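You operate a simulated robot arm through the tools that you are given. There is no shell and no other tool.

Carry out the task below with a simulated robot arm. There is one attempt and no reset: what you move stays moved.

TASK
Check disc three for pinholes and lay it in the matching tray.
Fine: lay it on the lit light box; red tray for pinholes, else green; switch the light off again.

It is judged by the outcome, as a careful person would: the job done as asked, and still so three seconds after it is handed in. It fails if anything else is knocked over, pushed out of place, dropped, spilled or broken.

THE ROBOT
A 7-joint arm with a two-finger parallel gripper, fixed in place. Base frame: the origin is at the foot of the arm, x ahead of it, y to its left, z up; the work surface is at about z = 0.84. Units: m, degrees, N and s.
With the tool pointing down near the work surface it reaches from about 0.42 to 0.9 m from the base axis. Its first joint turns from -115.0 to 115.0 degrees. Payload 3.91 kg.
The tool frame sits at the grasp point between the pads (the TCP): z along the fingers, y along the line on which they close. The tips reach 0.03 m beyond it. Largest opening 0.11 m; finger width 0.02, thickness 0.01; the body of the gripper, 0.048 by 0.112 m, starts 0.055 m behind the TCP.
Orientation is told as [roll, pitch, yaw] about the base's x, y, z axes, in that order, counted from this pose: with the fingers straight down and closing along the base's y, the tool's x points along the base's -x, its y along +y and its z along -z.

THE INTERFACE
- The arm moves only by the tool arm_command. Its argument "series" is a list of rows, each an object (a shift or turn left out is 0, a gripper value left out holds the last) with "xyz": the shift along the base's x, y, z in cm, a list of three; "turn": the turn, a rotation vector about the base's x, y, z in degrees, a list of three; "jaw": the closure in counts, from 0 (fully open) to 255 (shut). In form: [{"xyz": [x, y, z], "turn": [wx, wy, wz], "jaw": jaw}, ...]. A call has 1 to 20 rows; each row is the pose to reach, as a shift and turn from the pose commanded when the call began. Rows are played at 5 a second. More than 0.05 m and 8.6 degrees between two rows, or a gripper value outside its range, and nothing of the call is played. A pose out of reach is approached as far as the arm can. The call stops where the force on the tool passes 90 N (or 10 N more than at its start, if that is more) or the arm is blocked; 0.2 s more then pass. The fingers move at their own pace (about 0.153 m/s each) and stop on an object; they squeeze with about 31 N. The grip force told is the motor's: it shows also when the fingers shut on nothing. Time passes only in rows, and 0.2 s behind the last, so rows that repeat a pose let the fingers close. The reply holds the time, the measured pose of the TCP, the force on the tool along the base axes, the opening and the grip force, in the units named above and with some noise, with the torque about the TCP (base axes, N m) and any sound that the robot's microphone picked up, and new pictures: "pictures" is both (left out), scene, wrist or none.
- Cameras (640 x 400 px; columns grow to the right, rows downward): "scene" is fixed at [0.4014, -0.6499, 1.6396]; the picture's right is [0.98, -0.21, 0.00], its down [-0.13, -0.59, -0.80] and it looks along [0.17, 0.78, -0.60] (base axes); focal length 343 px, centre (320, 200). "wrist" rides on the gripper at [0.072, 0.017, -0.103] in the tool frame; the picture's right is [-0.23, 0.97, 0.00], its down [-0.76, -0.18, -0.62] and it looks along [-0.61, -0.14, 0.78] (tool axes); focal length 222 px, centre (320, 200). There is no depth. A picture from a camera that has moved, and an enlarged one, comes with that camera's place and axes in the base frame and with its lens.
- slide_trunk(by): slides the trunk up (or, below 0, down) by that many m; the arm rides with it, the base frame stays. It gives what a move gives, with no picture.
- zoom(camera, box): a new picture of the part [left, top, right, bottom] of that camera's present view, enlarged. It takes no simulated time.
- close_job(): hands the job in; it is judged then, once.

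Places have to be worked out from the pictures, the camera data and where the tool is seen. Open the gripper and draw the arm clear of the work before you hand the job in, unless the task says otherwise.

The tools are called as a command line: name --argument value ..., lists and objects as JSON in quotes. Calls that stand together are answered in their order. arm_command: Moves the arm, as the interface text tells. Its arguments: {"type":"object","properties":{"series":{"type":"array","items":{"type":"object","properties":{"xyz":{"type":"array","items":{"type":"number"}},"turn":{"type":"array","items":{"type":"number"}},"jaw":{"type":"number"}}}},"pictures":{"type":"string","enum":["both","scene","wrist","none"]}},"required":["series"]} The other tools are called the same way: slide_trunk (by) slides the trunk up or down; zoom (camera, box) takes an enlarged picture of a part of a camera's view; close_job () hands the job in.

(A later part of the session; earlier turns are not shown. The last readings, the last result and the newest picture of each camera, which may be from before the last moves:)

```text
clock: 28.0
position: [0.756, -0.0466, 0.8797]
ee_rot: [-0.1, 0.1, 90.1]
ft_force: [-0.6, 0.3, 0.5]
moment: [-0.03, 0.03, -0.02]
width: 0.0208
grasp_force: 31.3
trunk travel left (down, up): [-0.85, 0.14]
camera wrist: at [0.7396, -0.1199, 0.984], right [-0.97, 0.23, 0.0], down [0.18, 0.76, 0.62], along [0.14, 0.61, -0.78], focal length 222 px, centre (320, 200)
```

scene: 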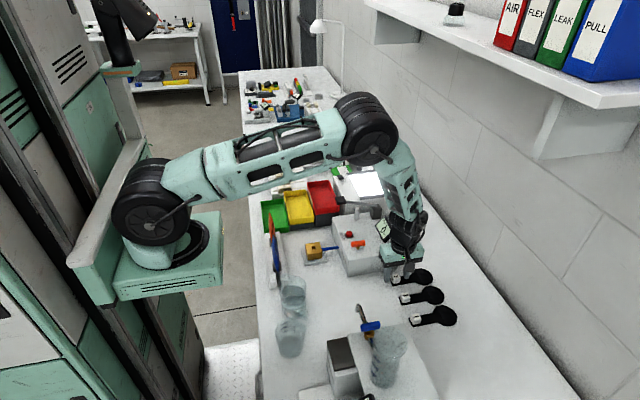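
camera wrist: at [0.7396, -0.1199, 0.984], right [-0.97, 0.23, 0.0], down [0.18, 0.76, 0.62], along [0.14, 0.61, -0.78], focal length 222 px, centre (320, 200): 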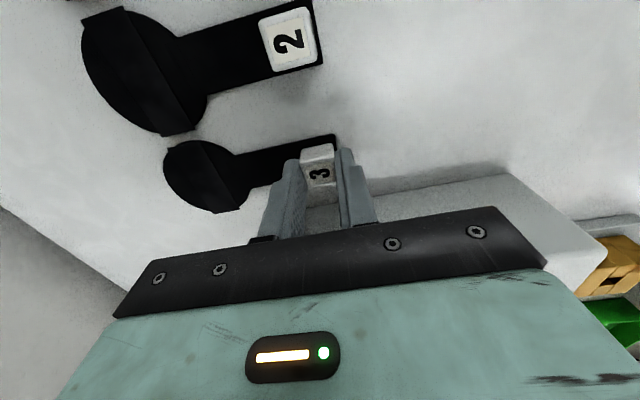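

Gripped (20.8 mm). Lifting a few centimetres to check that the disc comes along level.

arm_command --series '[{"xyz": [0, 0, 1]}, {"xyz": [0, 0, 3]}, {"xyz": [0, 0, 6]}, {"xyz": [0, 0, 10]}, {"xyz": [0, 0, 14]}, {"xyz": [0, 0, 18]}, {"xyz": [0, 0, 22]}, {"xyz": [0, 0, 22]}]'

zoom --camera "scene" --box '[370, 180, 490, 280]'

```text
clock: 29.8
position: [0.7571, -0.0491, 1.1013]
ee_rot: [0.0, -0.1, 90.1]
ft_force: [-0.6, -0.1, -0.9]
moment: [0.0, 0.01, 0.01]
width: 0.0207
grasp_force: 30.9
trunk travel left (down, up): [-0.85, 0.14]
camera wrist: at [0.7406, -0.1207, 1.205], right [-0.97, 0.23, 0.0], down [0.18, 0.76, 0.62], along [0.14, 0.61, -0.78], focal length 222 px, centre (320, 200)
```

scene: 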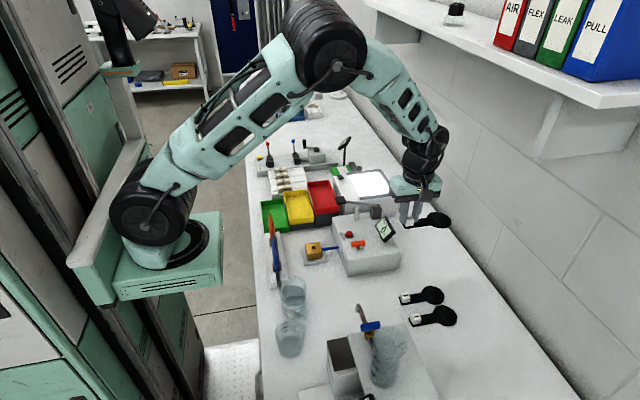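
wrist: 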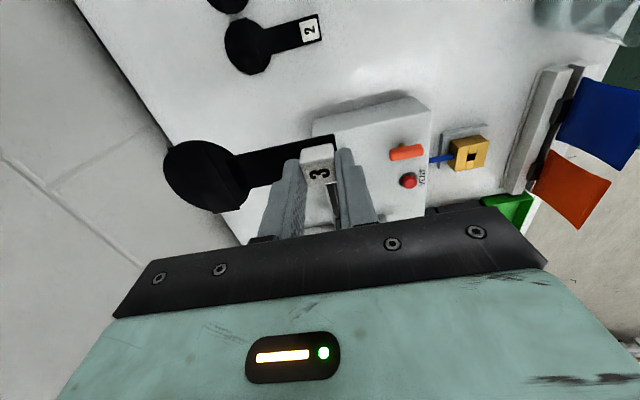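

```text
4.00 times, centred on (430, 230) of scene
camera zoom: at [0.4014, -0.6499, 1.6396], right [0.98, -0.21, 0.0], down [-0.13, -0.59, -0.8], along [0.17, 0.78, -0.6], focal length 1373 px, centre (-120, 80)
```

zoom: 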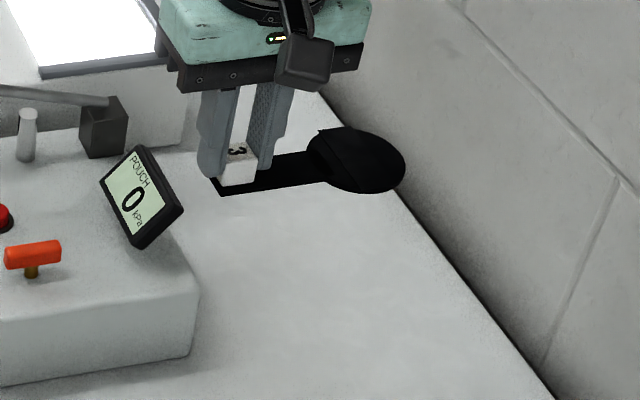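

The disc is held level. Carrying it at z≈1.12 to above the lit panel, disc centre targeted at about (0.795, 0.32).

arm_command --series '[{"xyz": [0, 0, 2]}, {"xyz": [-0.5, 4, 2]}, {"xyz": [-1, 8, 2]}, {"xyz": [-1.5, 12, 2]}, {"xyz": [-2, 16, 2]}, {"xyz": [-2.5, 20, 2]}, {"xyz": [-3, 24, 2]}, {"xyz": [-3.5, 28, 2]}, {"xyz": [-4, 32, 2]}, {"xyz": [-5, 36, 2]}, {"xyz": [-5, 36.7, 1]}, {"xyz": [-5, 36.7, -3]}, {"xyz": [-5, 36.7, -6]}, {"xyz": [-5, 36.7, -8]}, {"xyz": [-5, 36.7, -8]}]'

zoom --camera "scene" --box '[330, 140, 430, 220]'

```text
clock: 33.0
position: [0.7066, 0.32, 1.02]
ee_rot: [0.0, 0.0, 90.2]
ft_force: [-0.3, -0.1, -0.9]
moment: [0.02, 0.0, 0.02]
width: 0.0205
grasp_force: 30.8
trunk travel left (down, up): [-0.85, 0.14]
camera wrist: at [0.6898, 0.2473, 1.1253], right [-0.97, 0.23, 0.0], down [0.18, 0.76, 0.62], along [0.14, 0.61, -0.78], focal length 222 px, centre (320, 200)
```

scene: 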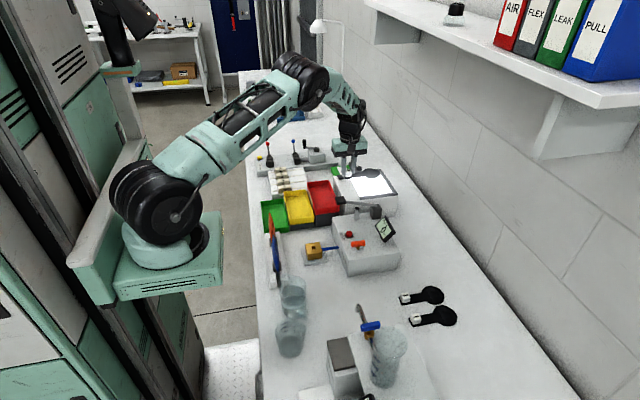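
wrist: 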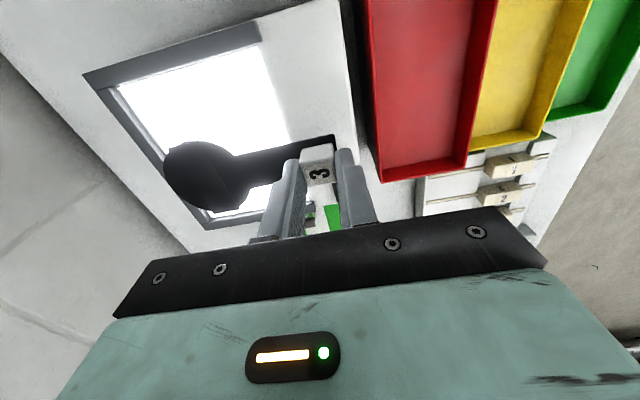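

```text
5.00 times, centred on (380, 180) of scene
camera zoom: at [0.4014, -0.6499, 1.6396], right [0.98, -0.21, 0.0], down [-0.13, -0.59, -0.8], along [0.17, 0.78, -0.6], focal length 1716 px, centre (20, 300)
```

zoom: 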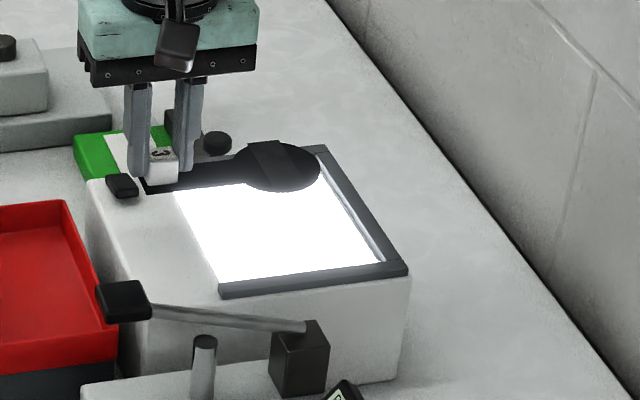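

Disc is about 4 cm above the panel. Lowering gently in fine steps until it touches.

arm_command --series '[{"xyz": [0, 0, -1.5]}, {"xyz": [0, 0, -2.5]}, {"xyz": [0, 0, -3.0]}, {"xyz": [0, 0, -3.3]}, {"xyz": [0, 0, -3.5]}, {"xyz": [0, 0, -3.7]}, {"xyz": [0, 0, -3.7]}]'

zoom --camera "scene" --box '[330, 140, 430, 220]'

```text
clock: 34.6
position: [0.7049, 0.3199, 0.9826]
ee_rot: [0.0, 0.0, 90.0]
ft_force: [-0.8, 0.1, -0.9]
moment: [-0.03, 0.03, -0.02]
width: 0.0205
grasp_force: 31.1
trunk travel left (down, up): [-0.85, 0.14]
camera wrist: at [0.689, 0.247, 1.0871], right [-0.97, 0.23, 0.0], down [0.18, 0.76, 0.62], along [0.14, 0.61, -0.78], focal length 222 px, centre (320, 200)
```

scene: 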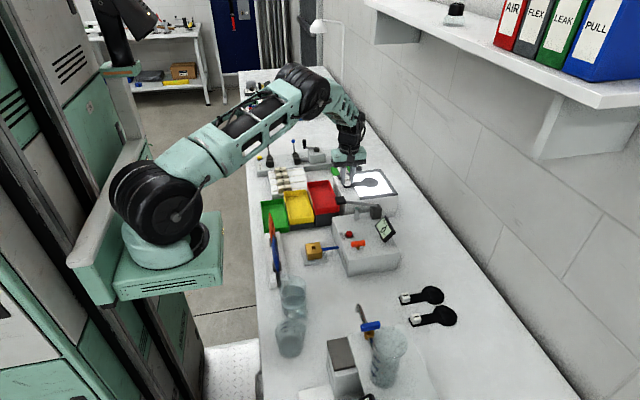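
wrist: 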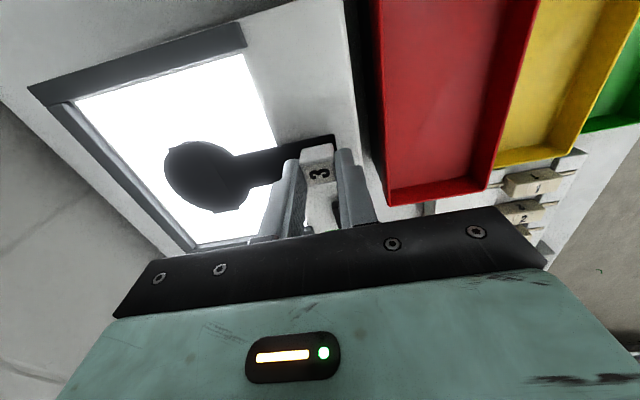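

```text
5.00 times, centred on (380, 180) of scene
camera zoom: at [0.4014, -0.6499, 1.6396], right [0.98, -0.21, 0.0], down [-0.13, -0.59, -0.8], along [0.17, 0.78, -0.6], focal length 1716 px, centre (20, 300)
```

zoom: 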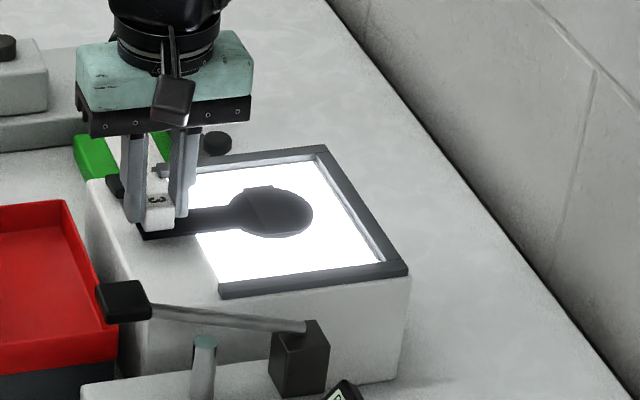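

Not in contact yet; continue down in 1 mm steps.

arm_command --series '[{"xyz": [0, 0, -0.1]}, {"xyz": [0, 0, -0.2]}, {"xyz": [0, 0, -0.3]}, {"xyz": [0, 0, -0.3]}]' --pictures "none"

zoom --camera "scene" --box '[345, 165, 409, 205]'

```text
clock: 35.6
position: [0.705, 0.3192, 0.9797]
ee_rot: [0.1, 0.0, 90.1]
ft_force: [-0.1, -0.1, 0.1]
moment: [-0.01, 0.01, 0.01]
width: 0.0205
grasp_force: 31.2
trunk travel left (down, up): [-0.85, 0.14]
```

```text
10.00 times, centred on (377, 185) of scene
camera zoom: at [0.4014, -0.6499, 1.6396], right [0.98, -0.21, 0.0], down [-0.13, -0.59, -0.8], along [0.17, 0.78, -0.6], focal length 3433 px, centre (-250, 350)
```

zoom: 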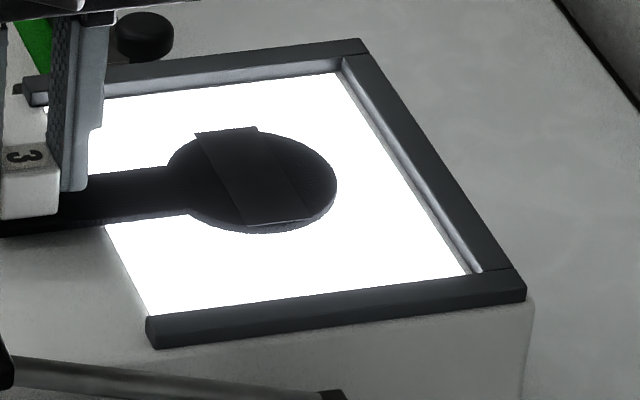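

arm_command --series '[{"xyz": [0, 0, -0.1]}, {"xyz": [0, 0, -0.2]}, {"xyz": [0, 0, -0.3]}, {"xyz": [0, 0, -0.3]}]' --pictures "none"

```text
clock: 36.6
position: [0.7057, 0.3196, 0.9766]
ee_rot: [0.0, 0.1, 90.1]
ft_force: [0.1, 0.3, -0.1]
moment: [0.04, 0.0, -0.01]
width: 0.0205
grasp_force: 31.4
trunk travel left (down, up): [-0.85, 0.14]
```

Still no contact at 0.9766; continuing down in small steps.

arm_command --series '[{"xyz": [0, 0, -0.1]}, {"xyz": [0, 0, -0.2]}, {"xyz": [0, 0, -0.3]}, {"xyz": [0, 0, -0.3]}]' --pictures "wrist"

zoom --camera "scene" --box '[345, 165, 409, 205]'

```text
clock: 37.6
position: [0.7057, 0.3187, 0.9737]
ee_rot: [-0.1, 0.0, 90.1]
ft_force: [-0.5, -0.8, 1.7]
moment: [-0.04, -0.01, -0.02]
width: 0.0205
grasp_force: 30.5
trunk travel left (down, up): [-0.85, 0.14]
camera wrist: at [0.6894, 0.2475, 1.0787], right [-0.97, 0.23, 0.0], down [0.18, 0.76, 0.62], along [0.14, 0.61, -0.78], focal length 222 px, centre (320, 200)
```

wrist: 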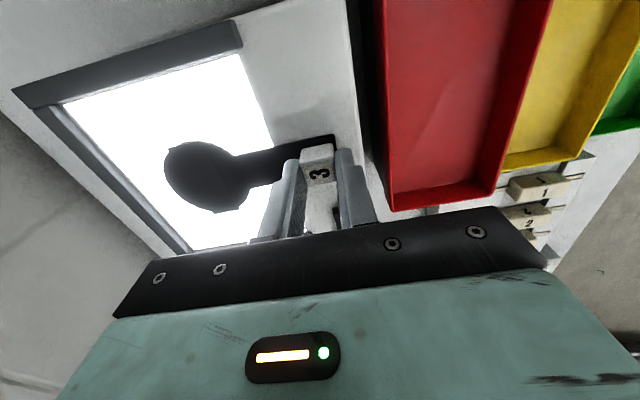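

```text
10.00 times, centred on (377, 185) of scene
camera zoom: at [0.4014, -0.6499, 1.6396], right [0.98, -0.21, 0.0], down [-0.13, -0.59, -0.8], along [0.17, 0.78, -0.6], focal length 3433 px, centre (-250, 350)
```

zoom: 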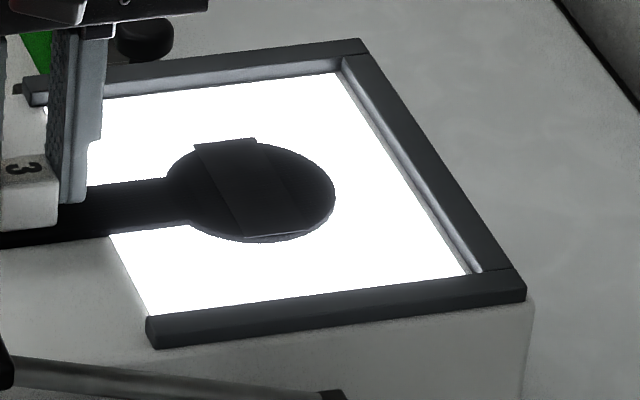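

arm_command --series '[{"xyz": [0, 0, -0.1]}, {"xyz": [0, 0, -0.15]}, {"xyz": [0, 0, -0.15]}]' --pictures "none"

zoom --camera "wrist" --box '[150, 130, 278, 220]'

zoom --camera "scene" --box '[360, 177, 384, 192]'

```text
clock: 38.4
position: [0.7043, 0.3205, 0.9733]
ee_rot: [-0.2, -0.1, 90.1]
ft_force: [-0.7, -0.4, 16.1]
moment: [-0.13, 0.01, -0.03]
width: 0.0205
grasp_force: 31.2
trunk travel left (down, up): [-0.85, 0.14]
```

```text
4.44 times, centred on (214, 175) of wrist
camera zoom: at [0.6892, 0.2475, 1.0783], right [-0.97, 0.23, 0.0], down [0.18, 0.76, 0.62], along [0.14, 0.61, -0.78], focal length 987 px, centre (791, 311)
```

zoom: 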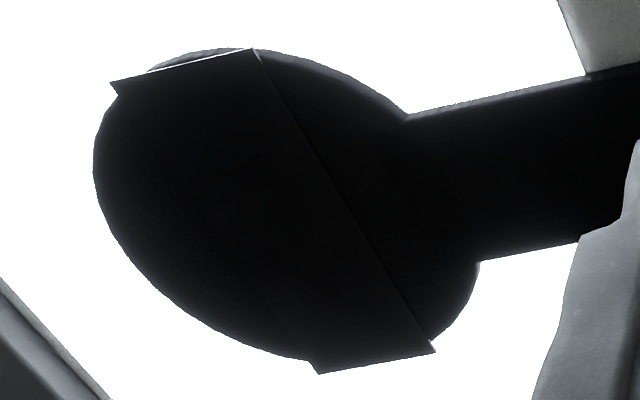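

```text
16.00 times, centred on (372, 184) of scene
camera zoom: at [0.4014, -0.6499, 1.6396], right [0.98, -0.21, 0.0], down [-0.13, -0.59, -0.8], along [0.17, 0.78, -0.6], focal length 5492 px, centre (-512, 448)
```

zoom: 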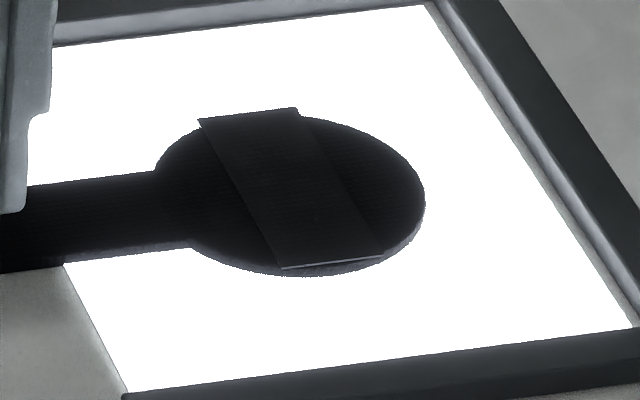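

Seated on the panel (16 N). I'll ease off, release the cube, and rise to view it from above.

arm_command --series '[{"xyz": [0, 0, 0.1]}, {"xyz": [0, 0, 0.1], "jaw": 150}, {"xyz": [0, 0, 0.1], "jaw": 150}, {"xyz": [0, 0, 0.1], "jaw": 150}, {"xyz": [0, 0, 2], "jaw": 150}, {"xyz": [0, 0, 5], "jaw": 150}, {"xyz": [0, 0, 9], "jaw": 150}, {"xyz": [0, 0, 12], "jaw": 150}, {"xyz": [0, 0, 12], "jaw": 150}]'

zoom --camera "wrist" --box '[140, 80, 300, 220]'

zoom --camera "scene" --box '[340, 165, 404, 205]'

```text
clock: 40.4
position: [0.7091, 0.3199, 1.0928]
ee_rot: [0.0, 0.0, 90.0]
ft_force: [-0.2, 0.2, 0.7]
moment: [0.01, 0.01, -0.03]
width: 0.0452
grasp_force: 0.2
trunk travel left (down, up): [-0.85, 0.14]
camera wrist: at [0.6913, 0.2474, 1.1974], right [-0.97, 0.23, 0.0], down [0.18, 0.76, 0.62], along [0.14, 0.61, -0.78], focal length 222 px, centre (320, 200)
```

scene: 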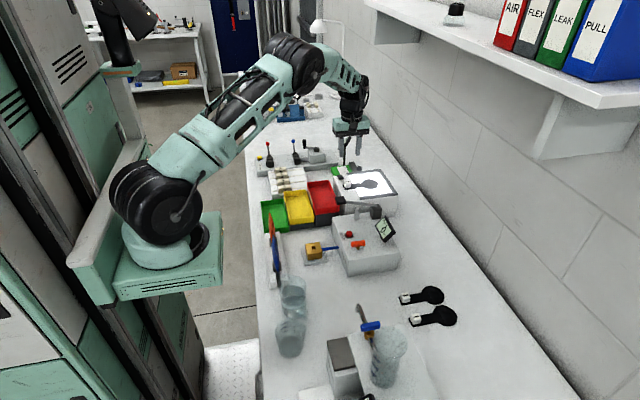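
wrist: 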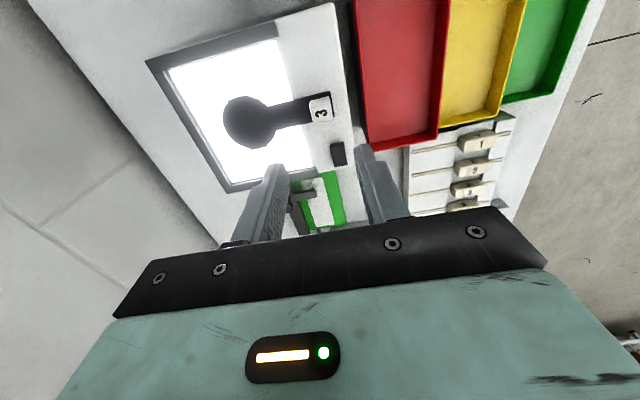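

```text
2.86 times, centred on (220, 150) of wrist
camera zoom: at [0.6913, 0.2474, 1.1974], right [-0.97, 0.23, 0.0], down [0.18, 0.76, 0.62], along [0.14, 0.61, -0.78], focal length 635 px, centre (606, 343)
```

zoom: 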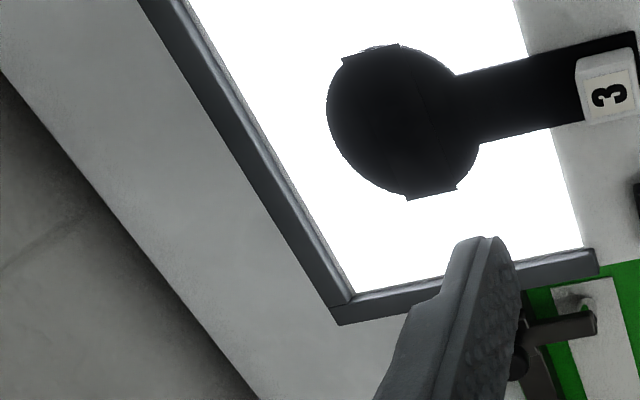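

```text
10.00 times, centred on (372, 185) of scene
camera zoom: at [0.4014, -0.6499, 1.6396], right [0.98, -0.21, 0.0], down [-0.13, -0.59, -0.8], along [0.17, 0.78, -0.6], focal length 3433 px, centre (-200, 350)
```

zoom: 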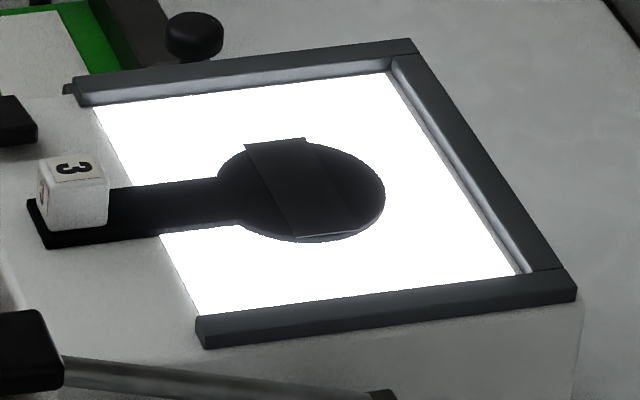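

Disc 3 lies on the lit panel. Zooming hard into the disc from this camera angle.

zoom --camera "wrist" --box '[218, 90, 282, 155]'

zoom --camera "scene" --box '[360, 177, 384, 192]'

```text
6.15 times, centred on (250, 122) of wrist
camera zoom: at [0.6913, 0.2474, 1.1974], right [-0.97, 0.23, 0.0], down [0.18, 0.76, 0.62], along [0.14, 0.61, -0.78], focal length 1367 px, centre (751, 677)
```

zoom: 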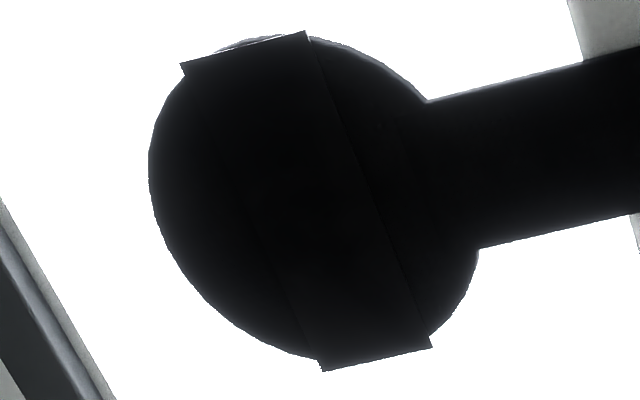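

```text
16.00 times, centred on (372, 184) of scene
camera zoom: at [0.4014, -0.6499, 1.6396], right [0.98, -0.21, 0.0], down [-0.13, -0.59, -0.8], along [0.17, 0.78, -0.6], focal length 5492 px, centre (-512, 448)
```

zoom: 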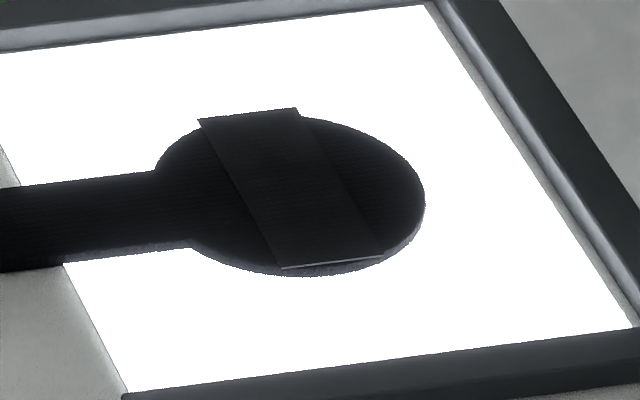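

The black strip seems to stand slightly proud of the disc, so it may hide part of it. I'll zoom on the strip's end to understand its shape.

zoom --camera "scene" --box '[367, 185, 379, 193]'

zoom --camera "scene" --box '[406, 284, 446, 309]'

zoom --camera "wrist" --box '[232, 90, 264, 110]'

```text
16.00 times, centred on (373, 189) of scene
camera zoom: at [0.4014, -0.6499, 1.6396], right [0.98, -0.21, 0.0], down [-0.13, -0.59, -0.8], along [0.17, 0.78, -0.6], focal length 5492 px, centre (-528, 376)
```

zoom: 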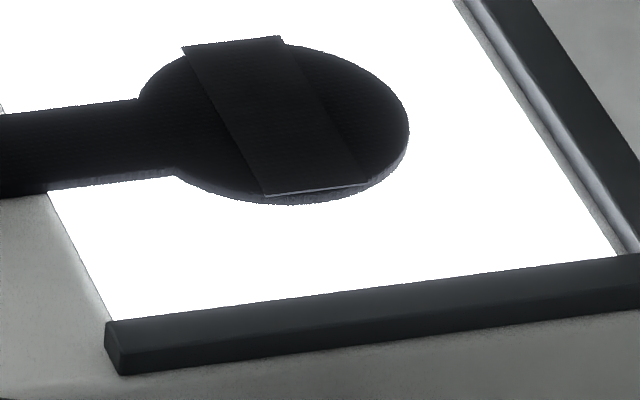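

```text
16.00 times, centred on (426, 296) of scene
camera zoom: at [0.4014, -0.6499, 1.6396], right [0.98, -0.21, 0.0], down [-0.13, -0.59, -0.8], along [0.17, 0.78, -0.6], focal length 5492 px, centre (-1376, -1344)
```

zoom: 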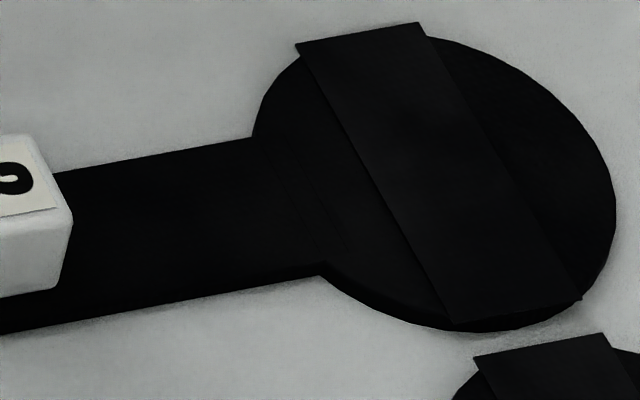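

```text
16.00 times, centred on (248, 100) of wrist
camera zoom: at [0.6913, 0.2474, 1.1974], right [-0.97, 0.23, 0.0], down [0.18, 0.76, 0.62], along [0.14, 0.61, -0.78], focal length 3554 px, centre (1472, 1800)
```

zoom: 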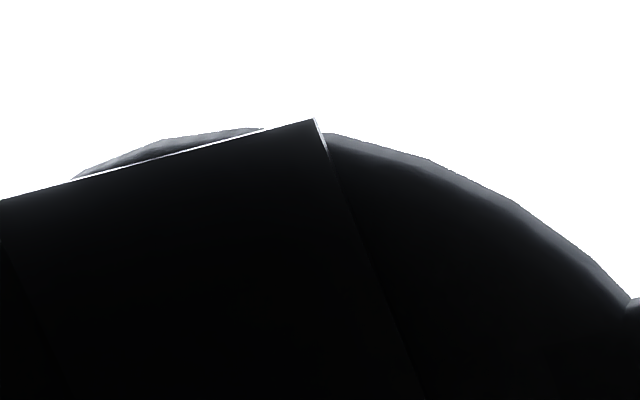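

The strip stands a couple of millimetres off the disc like a bridge, so pinholes could hide beneath it. I'll look under it from a low angle: first back off and turn the gripper back to yaw 0.

arm_command --series '[{"xyz": [-1, 0, 2], "turn": [0, 0, -7.5]}, {"xyz": [-2, 0, 4], "turn": [0, 0, -15]}, {"xyz": [-3, 0, 5], "turn": [0, 0, -22.5]}, {"xyz": [-4, 0, 6], "turn": [0, 0, -30]}, {"xyz": [-5, 0, 6], "turn": [0, 0, -37.5]}, {"xyz": [-6, 0, 6], "turn": [0, 0, -45]}, {"xyz": [-7, 0, 6], "turn": [0, 0, -52.5]}, {"xyz": [-8, 0, 6], "turn": [0, 0, -60]}, {"xyz": [-9, 0, 6], "turn": [0, 0, -67.5]}, {"xyz": [-10, 0, 6], "turn": [0, 0, -75]}, {"xyz": [-11, 0, 6], "turn": [0, 0, -82.5]}, {"xyz": [-12, 0, 6], "turn": [0, 0, -90]}, {"xyz": [-12, 0, 6], "turn": [0, 0, -90]}]' --pictures "wrist"

zoom --camera "scene" --box '[240, 120, 410, 230]'

```text
clock: 43.2
position: [0.5863, 0.3191, 1.1526]
ee_rot: [0.1, 0.0, 0.0]
ft_force: [0.5, 1.1, 1.2]
moment: [-0.01, 0.0, -0.01]
width: 0.045
grasp_force: 0.0
trunk travel left (down, up): [-0.85, 0.14]
camera wrist: at [0.5145, 0.3358, 1.2565], right [0.23, 0.97, 0.0], down [0.76, -0.18, 0.62], along [0.61, -0.14, -0.78], focal length 222 px, centre (320, 200)
```

wrist: 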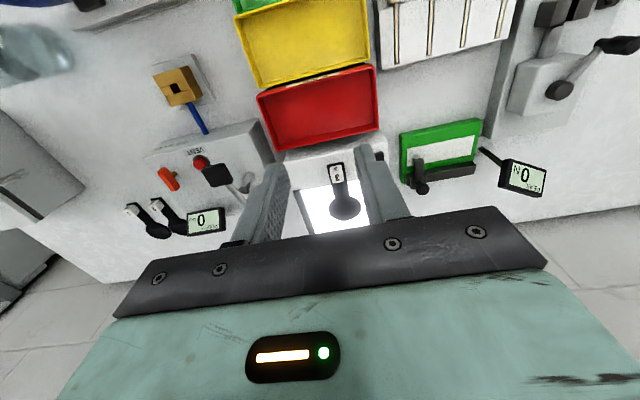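

```text
3.64 times, centred on (325, 175) of scene
camera zoom: at [0.4014, -0.6499, 1.6396], right [0.98, -0.21, 0.0], down [-0.13, -0.59, -0.8], along [0.17, 0.78, -0.6], focal length 1248 px, centre (302, 291)
```

zoom: 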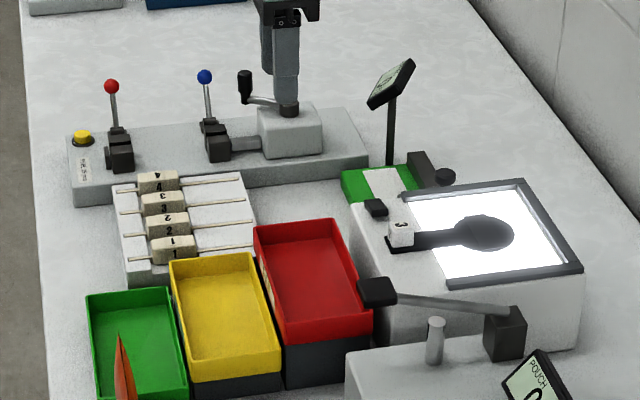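

Now tilt the tool so the camera looks shallowly under the strip from the handle side, staying high first.

arm_command --series '[{"xyz": [0, 0, 0], "turn": [0, -7.5, 0]}, {"xyz": [0, 0, 0], "turn": [0, -15, 0]}, {"xyz": [0, 0, 0], "turn": [0, -22.5, 0]}, {"xyz": [0, 0, 0], "turn": [0, -30, 0]}, {"xyz": [2, 0, 0], "turn": [0, -37.5, 0]}, {"xyz": [4, 0, 0], "turn": [0, -45, 0]}, {"xyz": [6, 0, -2], "turn": [0, -50, 0]}, {"xyz": [6, 0, -4], "turn": [0, -50, 0]}, {"xyz": [6, 0, -4], "turn": [0, -50, 0]}]'

```text
clock: 44.7
position: [0.7217, 0.2229, 1.1775]
ee_rot: [5.9, -46.2, -17.2]
ft_force: [0.2, 0.2, 0.0]
moment: [0.03, -0.05, 0.03]
width: 0.0453
grasp_force: 0.0
trunk travel left (down, up): [-0.85, 0.14]
stopped in row 7: the arm was blocked; the commanded pose is now the measured one
camera wrist: at [0.6035, 0.2655, 1.1986], right [0.37, 0.9, 0.23], down [0.02, -0.26, 0.97], along [0.93, -0.35, -0.11], focal length 222 px, centre (320, 200)
```

scene: 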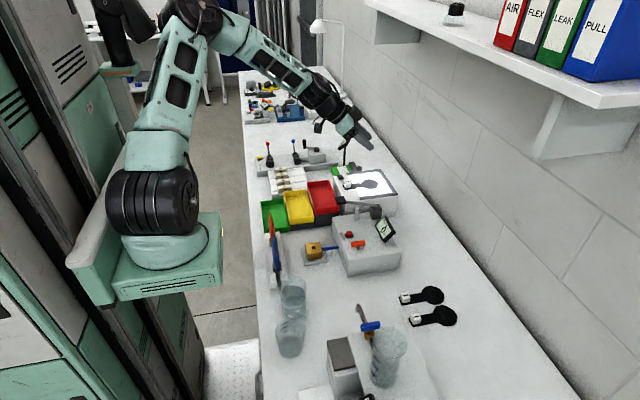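
wrist: 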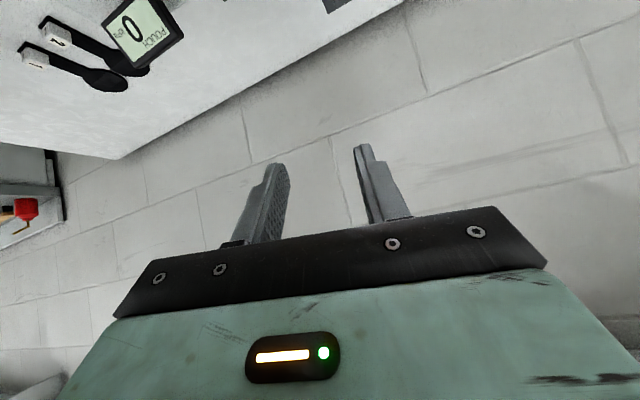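

The arm hit a joint limit there and drifted (no contact, force ~0). I'll bring the tool back upright at a safe height before trying a gentler tilt from farther back.

arm_command --series '[{"xyz": [-1.5, 1.5, 0.5], "turn": [0.2, 7.8, 2.3]}, {"xyz": [-3.5, 3, 1], "turn": [0.4, 15.5, 4.6]}, {"xyz": [-6, 4.5, 1], "turn": [0.7, 23.3, 6.9]}, {"xyz": [-9, 6, 1], "turn": [0.9, 31.1, 9.3]}, {"xyz": [-12, 8, 1], "turn": [1.2, 38.8, 11.6]}, {"xyz": [-15, 9.5, 1], "turn": [1.4, 46.6, 13.9]}, {"xyz": [-18, 9.5, 1], "turn": [1.4, 46.6, 13.9]}, {"xyz": [-20, 9.5, 1], "turn": [1.4, 46.6, 13.9], "jaw": 0}, {"xyz": [-20, 9.5, 1], "turn": [1.4, 46.6, 13.9], "jaw": 0}, {"xyz": [-20, 9.5, 1], "turn": [1.4, 46.6, 13.9], "jaw": 0}]'

```text
clock: 46.9
position: [0.5158, 0.324, 1.1817]
ee_rot: [0.1, 0.1, 1.1]
ft_force: [-0.4, -0.2, 0.3]
moment: [0.04, 0.0, -0.04]
width: 0.1103
grasp_force: 0.0
trunk travel left (down, up): [-0.85, 0.14]
camera wrist: at [0.4436, 0.3385, 1.2862], right [0.21, 0.98, 0.0], down [0.77, -0.16, 0.62], along [0.61, -0.13, -0.78], focal length 222 px, centre (320, 200)
```

scene: 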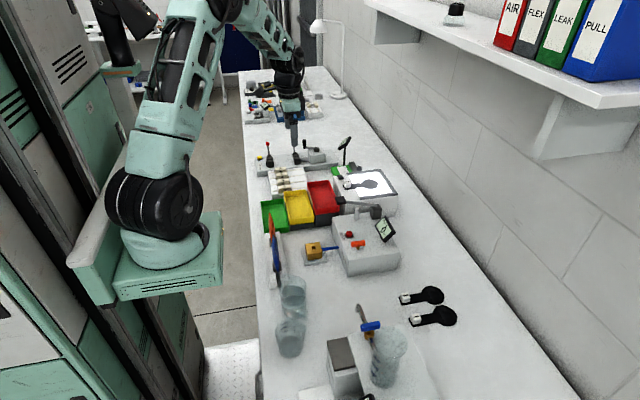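
wrist: 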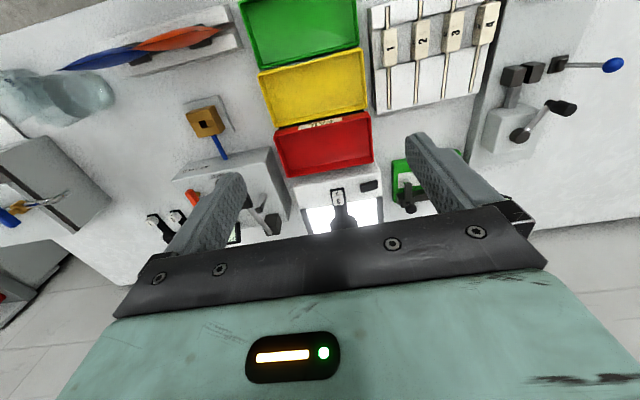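

Upright again at (0.516, 0.324, 1.18). Trying a modest tilt in small steps from here, checking the achieved pose.

arm_command --series '[{"xyz": [0, 0, 0], "turn": [0, -6, 0]}, {"xyz": [0, 0, 0], "turn": [0, -12, 0]}, {"xyz": [0, 0, 0], "turn": [0, -18, 0]}, {"xyz": [0, 0, 0], "turn": [0, -20, 0]}]' --pictures "wrist"

```text
clock: 47.9
position: [0.5172, 0.3233, 1.1836]
ee_rot: [-0.2, -19.9, 1.1]
ft_force: [-0.4, 1.5, 0.5]
moment: [0.04, -0.06, -0.01]
width: 0.11
grasp_force: 0.1
trunk travel left (down, up): [-0.85, 0.14]
camera wrist: at [0.4134, 0.3387, 1.2552], right [0.19, 0.98, 0.07], down [0.51, -0.17, 0.85], along [0.84, -0.13, -0.53], focal length 222 px, centre (320, 200)
```

wrist: 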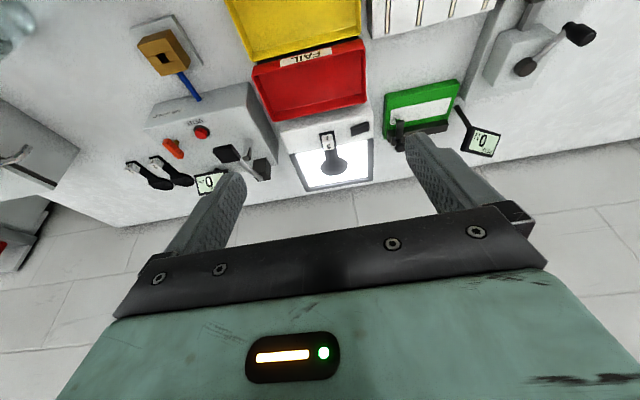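

The 20° tilt works and the disc is in view between the fingers. Zooming at the disc.

zoom --camera "wrist" --box '[314, 145, 354, 175]'

```text
13.33 times, centred on (334, 160) of wrist
camera zoom: at [0.4134, 0.3387, 1.2552], right [0.19, 0.98, 0.07], down [0.51, -0.17, 0.85], along [0.84, -0.13, -0.53], focal length 2962 px, centre (133, 733)
```

zoom: 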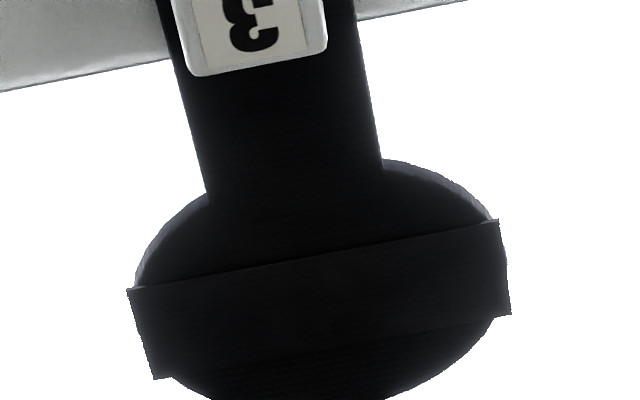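

Seen from 39° elevation there's no light yet. I'll go lower and tilt more to view at ~24°.

arm_command --series '[{"xyz": [0, 0, -3], "turn": [0, -3, 0]}, {"xyz": [0, 0, -6], "turn": [0, -6, 0]}, {"xyz": [0, 0, -9], "turn": [0, -8, 0]}, {"xyz": [0, 0, -12], "turn": [0, -8, 0]}, {"xyz": [0, 0, -12], "turn": [0, -8, 0]}]' --pictures "wrist"

```text
clock: 49.3
position: [0.5493, 0.3245, 1.1179]
ee_rot: [7.6, -28.1, -6.5]
ft_force: [-0.4, 0.0, -0.1]
moment: [-0.02, -0.03, 0.01]
width: 0.1098
grasp_force: 0.1
trunk travel left (down, up): [-0.85, 0.14]
stopped in row 5: the arm was blocked; the commanded pose is now the measured one
camera wrist: at [0.4379, 0.34, 1.1781], right [0.25, 0.94, 0.22], down [0.36, -0.3, 0.88], along [0.9, -0.14, -0.41], focal length 222 px, centre (320, 200)
```

wrist: 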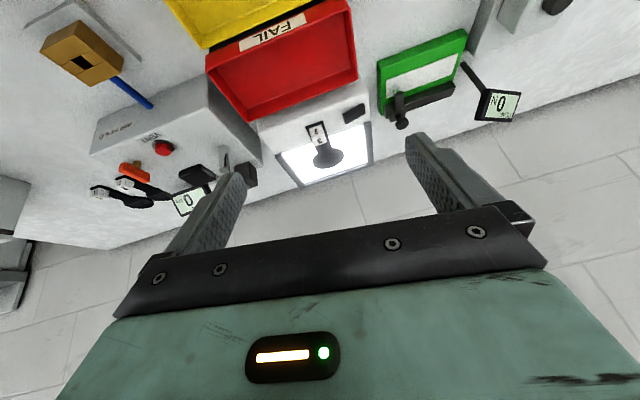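

A joint limit stops further tilt at this trunk height. Let me zoom here (about 33° elevation), then use the trunk to go lower without changing the posture.

zoom --camera "wrist" --box '[306, 140, 350, 172]'

slide_trunk --by -0.07

zoom --camera "wrist" --box '[240, 100, 420, 212]'

```text
12.50 times, centred on (328, 156) of wrist
camera zoom: at [0.4379, 0.34, 1.1781], right [0.25, 0.94, 0.22], down [0.36, -0.3, 0.88], along [0.9, -0.14, -0.41], focal length 2776 px, centre (220, 750)
```

zoom: 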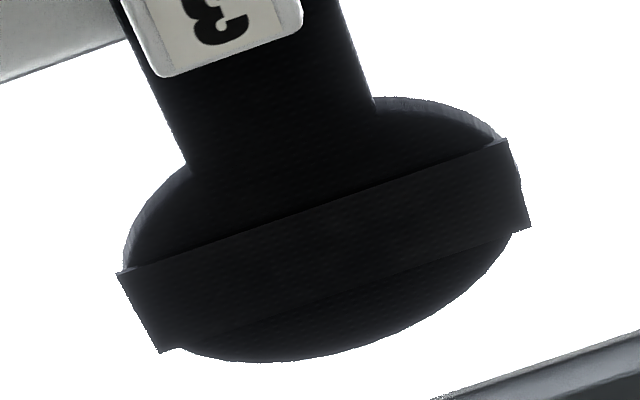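

```text
clock: 50.4
position: [0.5492, 0.3243, 1.0473]
ee_rot: [7.4, -28.1, -6.4]
ft_force: [0.2, -0.6, -0.2]
moment: [0.01, -0.02, 0.03]
width: 0.1101
grasp_force: 0.0
trunk travel left (down, up): [-0.78, 0.21]
```

```text
3.56 times, centred on (330, 156) of wrist
camera zoom: at [0.4375, 0.3405, 1.107], right [0.25, 0.94, 0.22], down [0.36, -0.3, 0.88], along [0.9, -0.14, -0.41], focal length 790 px, centre (284, 356)
```

zoom: 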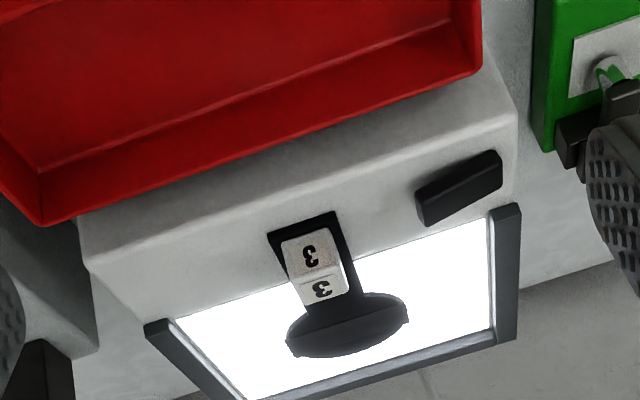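

zoom --camera "wrist" --box '[316, 176, 360, 206]'

```text
13.33 times, centred on (338, 191) of wrist
camera zoom: at [0.4375, 0.3405, 1.107], right [0.25, 0.94, 0.22], down [0.36, -0.3, 0.88], along [0.9, -0.14, -0.41], focal length 2962 px, centre (80, 320)
```

zoom: 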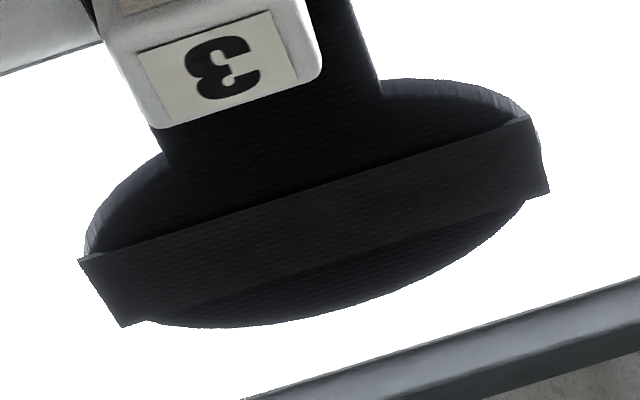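

The strip is flat, about 24 mm wide. Going a further 5 cm lower for a more grazing look under its edge (tips stay ~4 cm above the red tray rim).

slide_trunk --by -0.05

zoom --camera "wrist" --box '[318, 196, 362, 226]'

zoom --camera "scene" --box '[260, 90, 420, 220]'

```text
clock: 51.3
position: [0.55, 0.3247, 0.9969]
ee_rot: [7.4, -28.2, -6.4]
ft_force: [-0.8, -0.5, -0.3]
moment: [0.04, 0.0, -0.02]
width: 0.1101
grasp_force: 0.0
trunk travel left (down, up): [-0.73, 0.26]
```

```text
13.33 times, centred on (340, 211) of wrist
camera zoom: at [0.4376, 0.3404, 1.0568], right [0.25, 0.94, 0.22], down [0.36, -0.3, 0.88], along [0.9, -0.14, -0.41], focal length 2962 px, centre (53, 53)
```

zoom: 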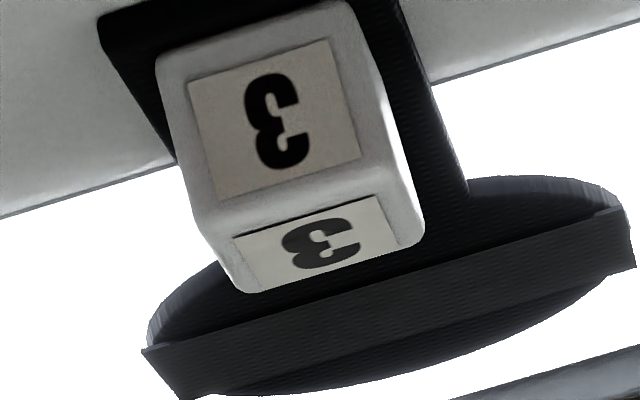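

```text
3.08 times, centred on (340, 155) of scene
camera zoom: at [0.4014, -0.6499, 1.6396], right [0.98, -0.21, 0.0], down [-0.13, -0.59, -0.8], along [0.17, 0.78, -0.6], focal length 1056 px, centre (258, 338)
```

zoom: 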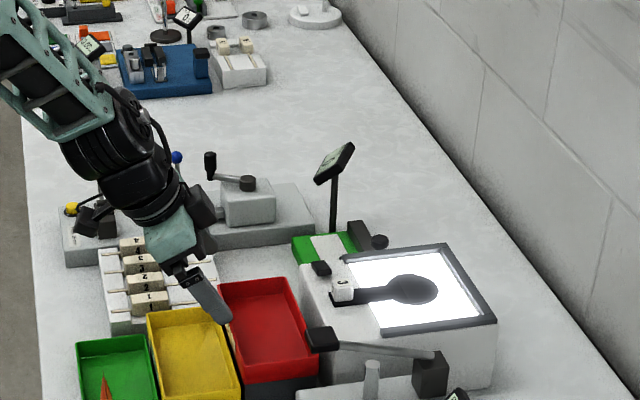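

No light from under the strip at grazing angles. Through-holes in a thick disc may only show from straight above, so next I'll raise the trunk back and bring the tool upright, then put the camera right over the disc.

slide_trunk --by 0.12

arm_command --series '[{"xyz": [0, 0, 1], "turn": [-1.4, 7.1, 1.1]}, {"xyz": [0, 0, 2], "turn": [-2.9, 14.3, 2.2]}, {"xyz": [0, 0, 3], "turn": [-4.3, 21.4, 3.3]}, {"xyz": [0, 0, 4], "turn": [-5.7, 28.5, 4.4]}, {"xyz": [0, 0, 4], "turn": [-5.7, 28.5, 4.4]}]' --pictures "none"

```text
clock: 52.8
position: [0.5491, 0.3249, 1.1173]
ee_rot: [7.4, -28.1, -6.5]
ft_force: [-0.4, -0.1, 0.7]
moment: [-0.01, -0.02, 0.0]
width: 0.11
grasp_force: 0.1
trunk travel left (down, up): [-0.85, 0.14]
```

```text
clock: 54.0
position: [0.5453, 0.3246, 1.1532]
ee_rot: [-0.2, 0.1, 0.5]
ft_force: [-0.5, 0.0, 0.1]
moment: [-0.01, -0.03, -0.02]
width: 0.1098
grasp_force: 0.2
trunk travel left (down, up): [-0.85, 0.14]
```

Upright. Now moving over the disc with yaw +90 so the camera sits nearly above it.

arm_command --series '[{"xyz": [2, 0.4, 0], "turn": [0, 0, 7.5], "jaw": 140}, {"xyz": [4, 0.8, 0], "turn": [0, 0, 15], "jaw": 140}, {"xyz": [6, 1.2, 0], "turn": [0, 0, 22.5], "jaw": 140}, {"xyz": [8, 1.6, 0], "turn": [0, 0, 30], "jaw": 140}, {"xyz": [10, 2, 0], "turn": [0, 0, 37.5], "jaw": 140}, {"xyz": [12, 2.4, 0], "turn": [0, 0, 45], "jaw": 140}, {"xyz": [14, 2.8, 0], "turn": [0, 0, 52.5], "jaw": 140}, {"xyz": [16, 3.2, 0], "turn": [0, 0, 60], "jaw": 140}, {"xyz": [18, 3.6, 0], "turn": [0, 0, 67.5], "jaw": 140}, {"xyz": [20, 4, 0], "turn": [0, 0, 75], "jaw": 140}, {"xyz": [22, 4.4, 0], "turn": [0, 0, 82.5], "jaw": 140}, {"xyz": [24, 5.0, 0], "turn": [0, 0, 90], "jaw": 140}, {"xyz": [24, 5.5, 0], "turn": [0, 0, 90], "jaw": 140}]'

```text
clock: 56.8
position: [0.7614, 0.3532, 1.1517]
ee_rot: [-0.2, 0.1, 90.5]
ft_force: [-0.4, 0.2, -0.5]
moment: [0.0, -0.01, -0.01]
width: 0.0499
grasp_force: 0.0
out of reach, approached as far as the arm can: row 11, 12, 13
trunk travel left (down, up): [-0.85, 0.14]
camera wrist: at [0.7461, 0.2805, 1.2566], right [-0.98, 0.22, 0.0], down [0.17, 0.76, 0.62], along [0.14, 0.61, -0.78], focal length 222 px, centre (320, 200)
```

scene: 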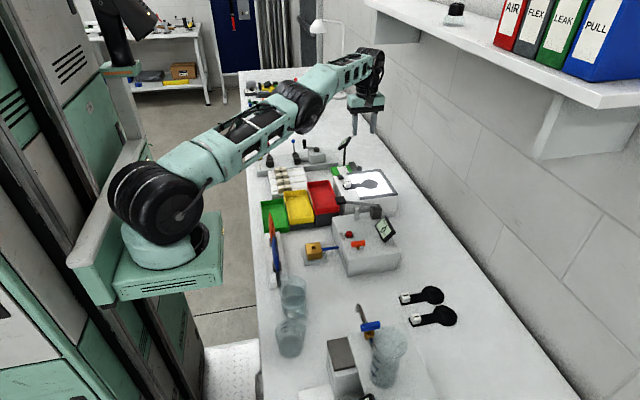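
wrist: 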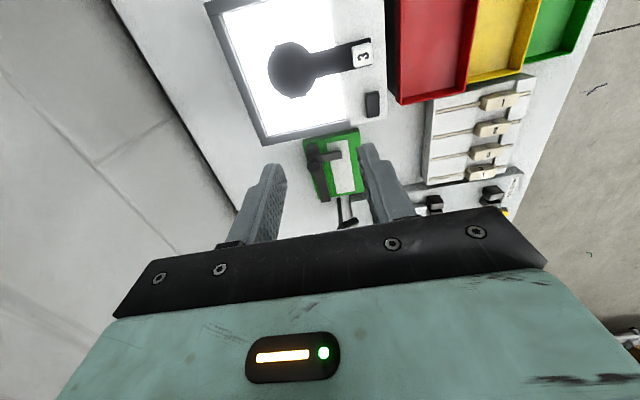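

The camera is now only ~11° off vertical above the disc. Zooming in.

zoom --camera "wrist" --box '[264, 40, 320, 100]'

zoom --camera "wrist" --box '[272, 50, 312, 75]'

zoom --camera "wrist" --box '[272, 72, 312, 97]'

```text
6.67 times, centred on (292, 70) of wrist
camera zoom: at [0.7461, 0.2805, 1.2566], right [-0.98, 0.22, 0.0], down [0.17, 0.76, 0.62], along [0.14, 0.61, -0.78], focal length 1481 px, centre (507, 1067)
```

zoom: 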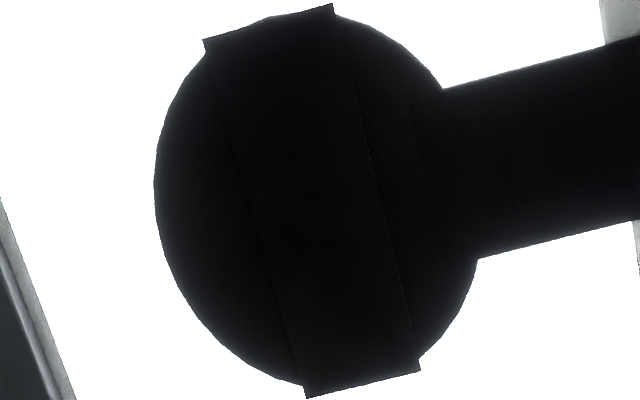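

```text
16.00 times, centred on (292, 62) of wrist
camera zoom: at [0.7461, 0.2805, 1.2566], right [-0.98, 0.22, 0.0], down [0.17, 0.76, 0.62], along [0.14, 0.61, -0.78], focal length 3554 px, centre (768, 2400)
```

zoom: 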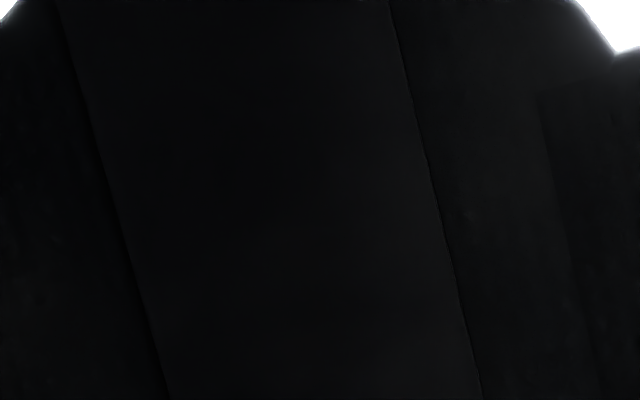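

```text
16.00 times, centred on (292, 84) of wrist
camera zoom: at [0.7461, 0.2805, 1.2566], right [-0.98, 0.22, 0.0], down [0.17, 0.76, 0.62], along [0.14, 0.61, -0.78], focal length 3554 px, centre (768, 2048)
```

zoom: 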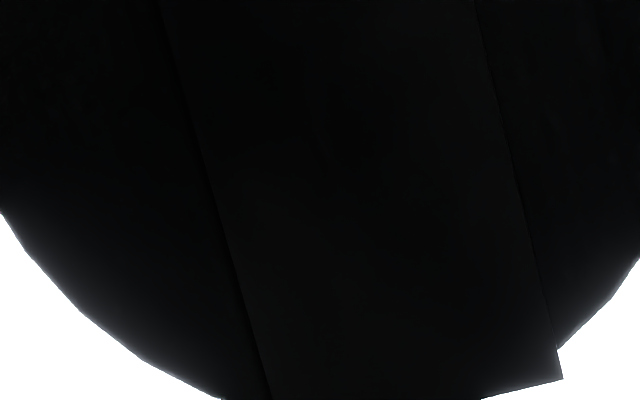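

Nothing visible from here either, but narrow holes through a thick disc might need a truly vertical line of sight, and I also haven't seen it from the wall (+x) side. I'll turn the gripper on to yaw 180 so the camera sits straight above the disc.

arm_command --series '[{"xyz": [-2, -1, 0]}, {"xyz": [-4, -2.5, -1]}, {"xyz": [-6.7, -4.3, -2]}, {"xyz": [-6.7, -4.3, -2.5], "turn": [0, 0, 7.5]}, {"xyz": [-6.7, -4.3, -2.5], "turn": [0, 0, 15]}, {"xyz": [-6.7, -4.3, -2.5], "turn": [0, 0, 22.5]}, {"xyz": [-6.7, -4.3, -2.5], "turn": [0, 0, 30]}, {"xyz": [-6.7, -4.3, -2.5], "turn": [0, 0, 37.5]}, {"xyz": [-6.7, -4.3, -2.5], "turn": [0, 0, 45]}, {"xyz": [-6.7, -4.3, -2.5], "turn": [0, 0, 45]}]'

```text
clock: 59.0
position: [0.696, 0.3116, 1.1282]
ee_rot: [-0.2, 0.0, 135.5]
ft_force: [-1.2, 0.2, 0.2]
moment: [-0.01, 0.02, 0.03]
width: 0.0495
grasp_force: 0.1
trunk travel left (down, up): [-0.85, 0.14]
camera wrist: at [0.7358, 0.2472, 1.2322], right [-0.84, -0.54, 0.0], down [-0.42, 0.66, 0.62], along [-0.33, 0.53, -0.78], focal length 222 px, centre (320, 200)
```

scene: 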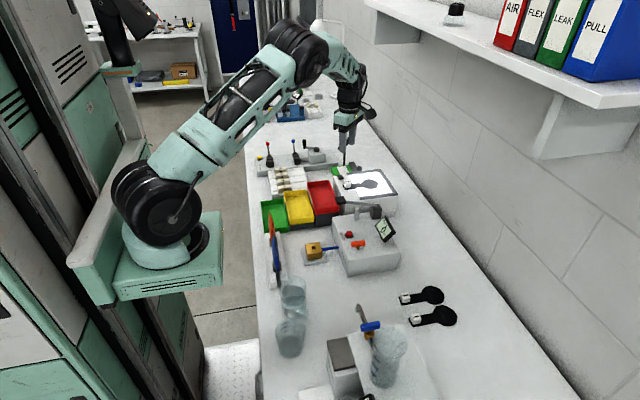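
wrist: 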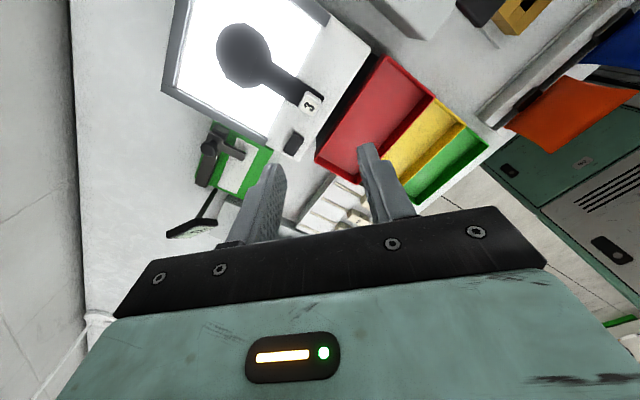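

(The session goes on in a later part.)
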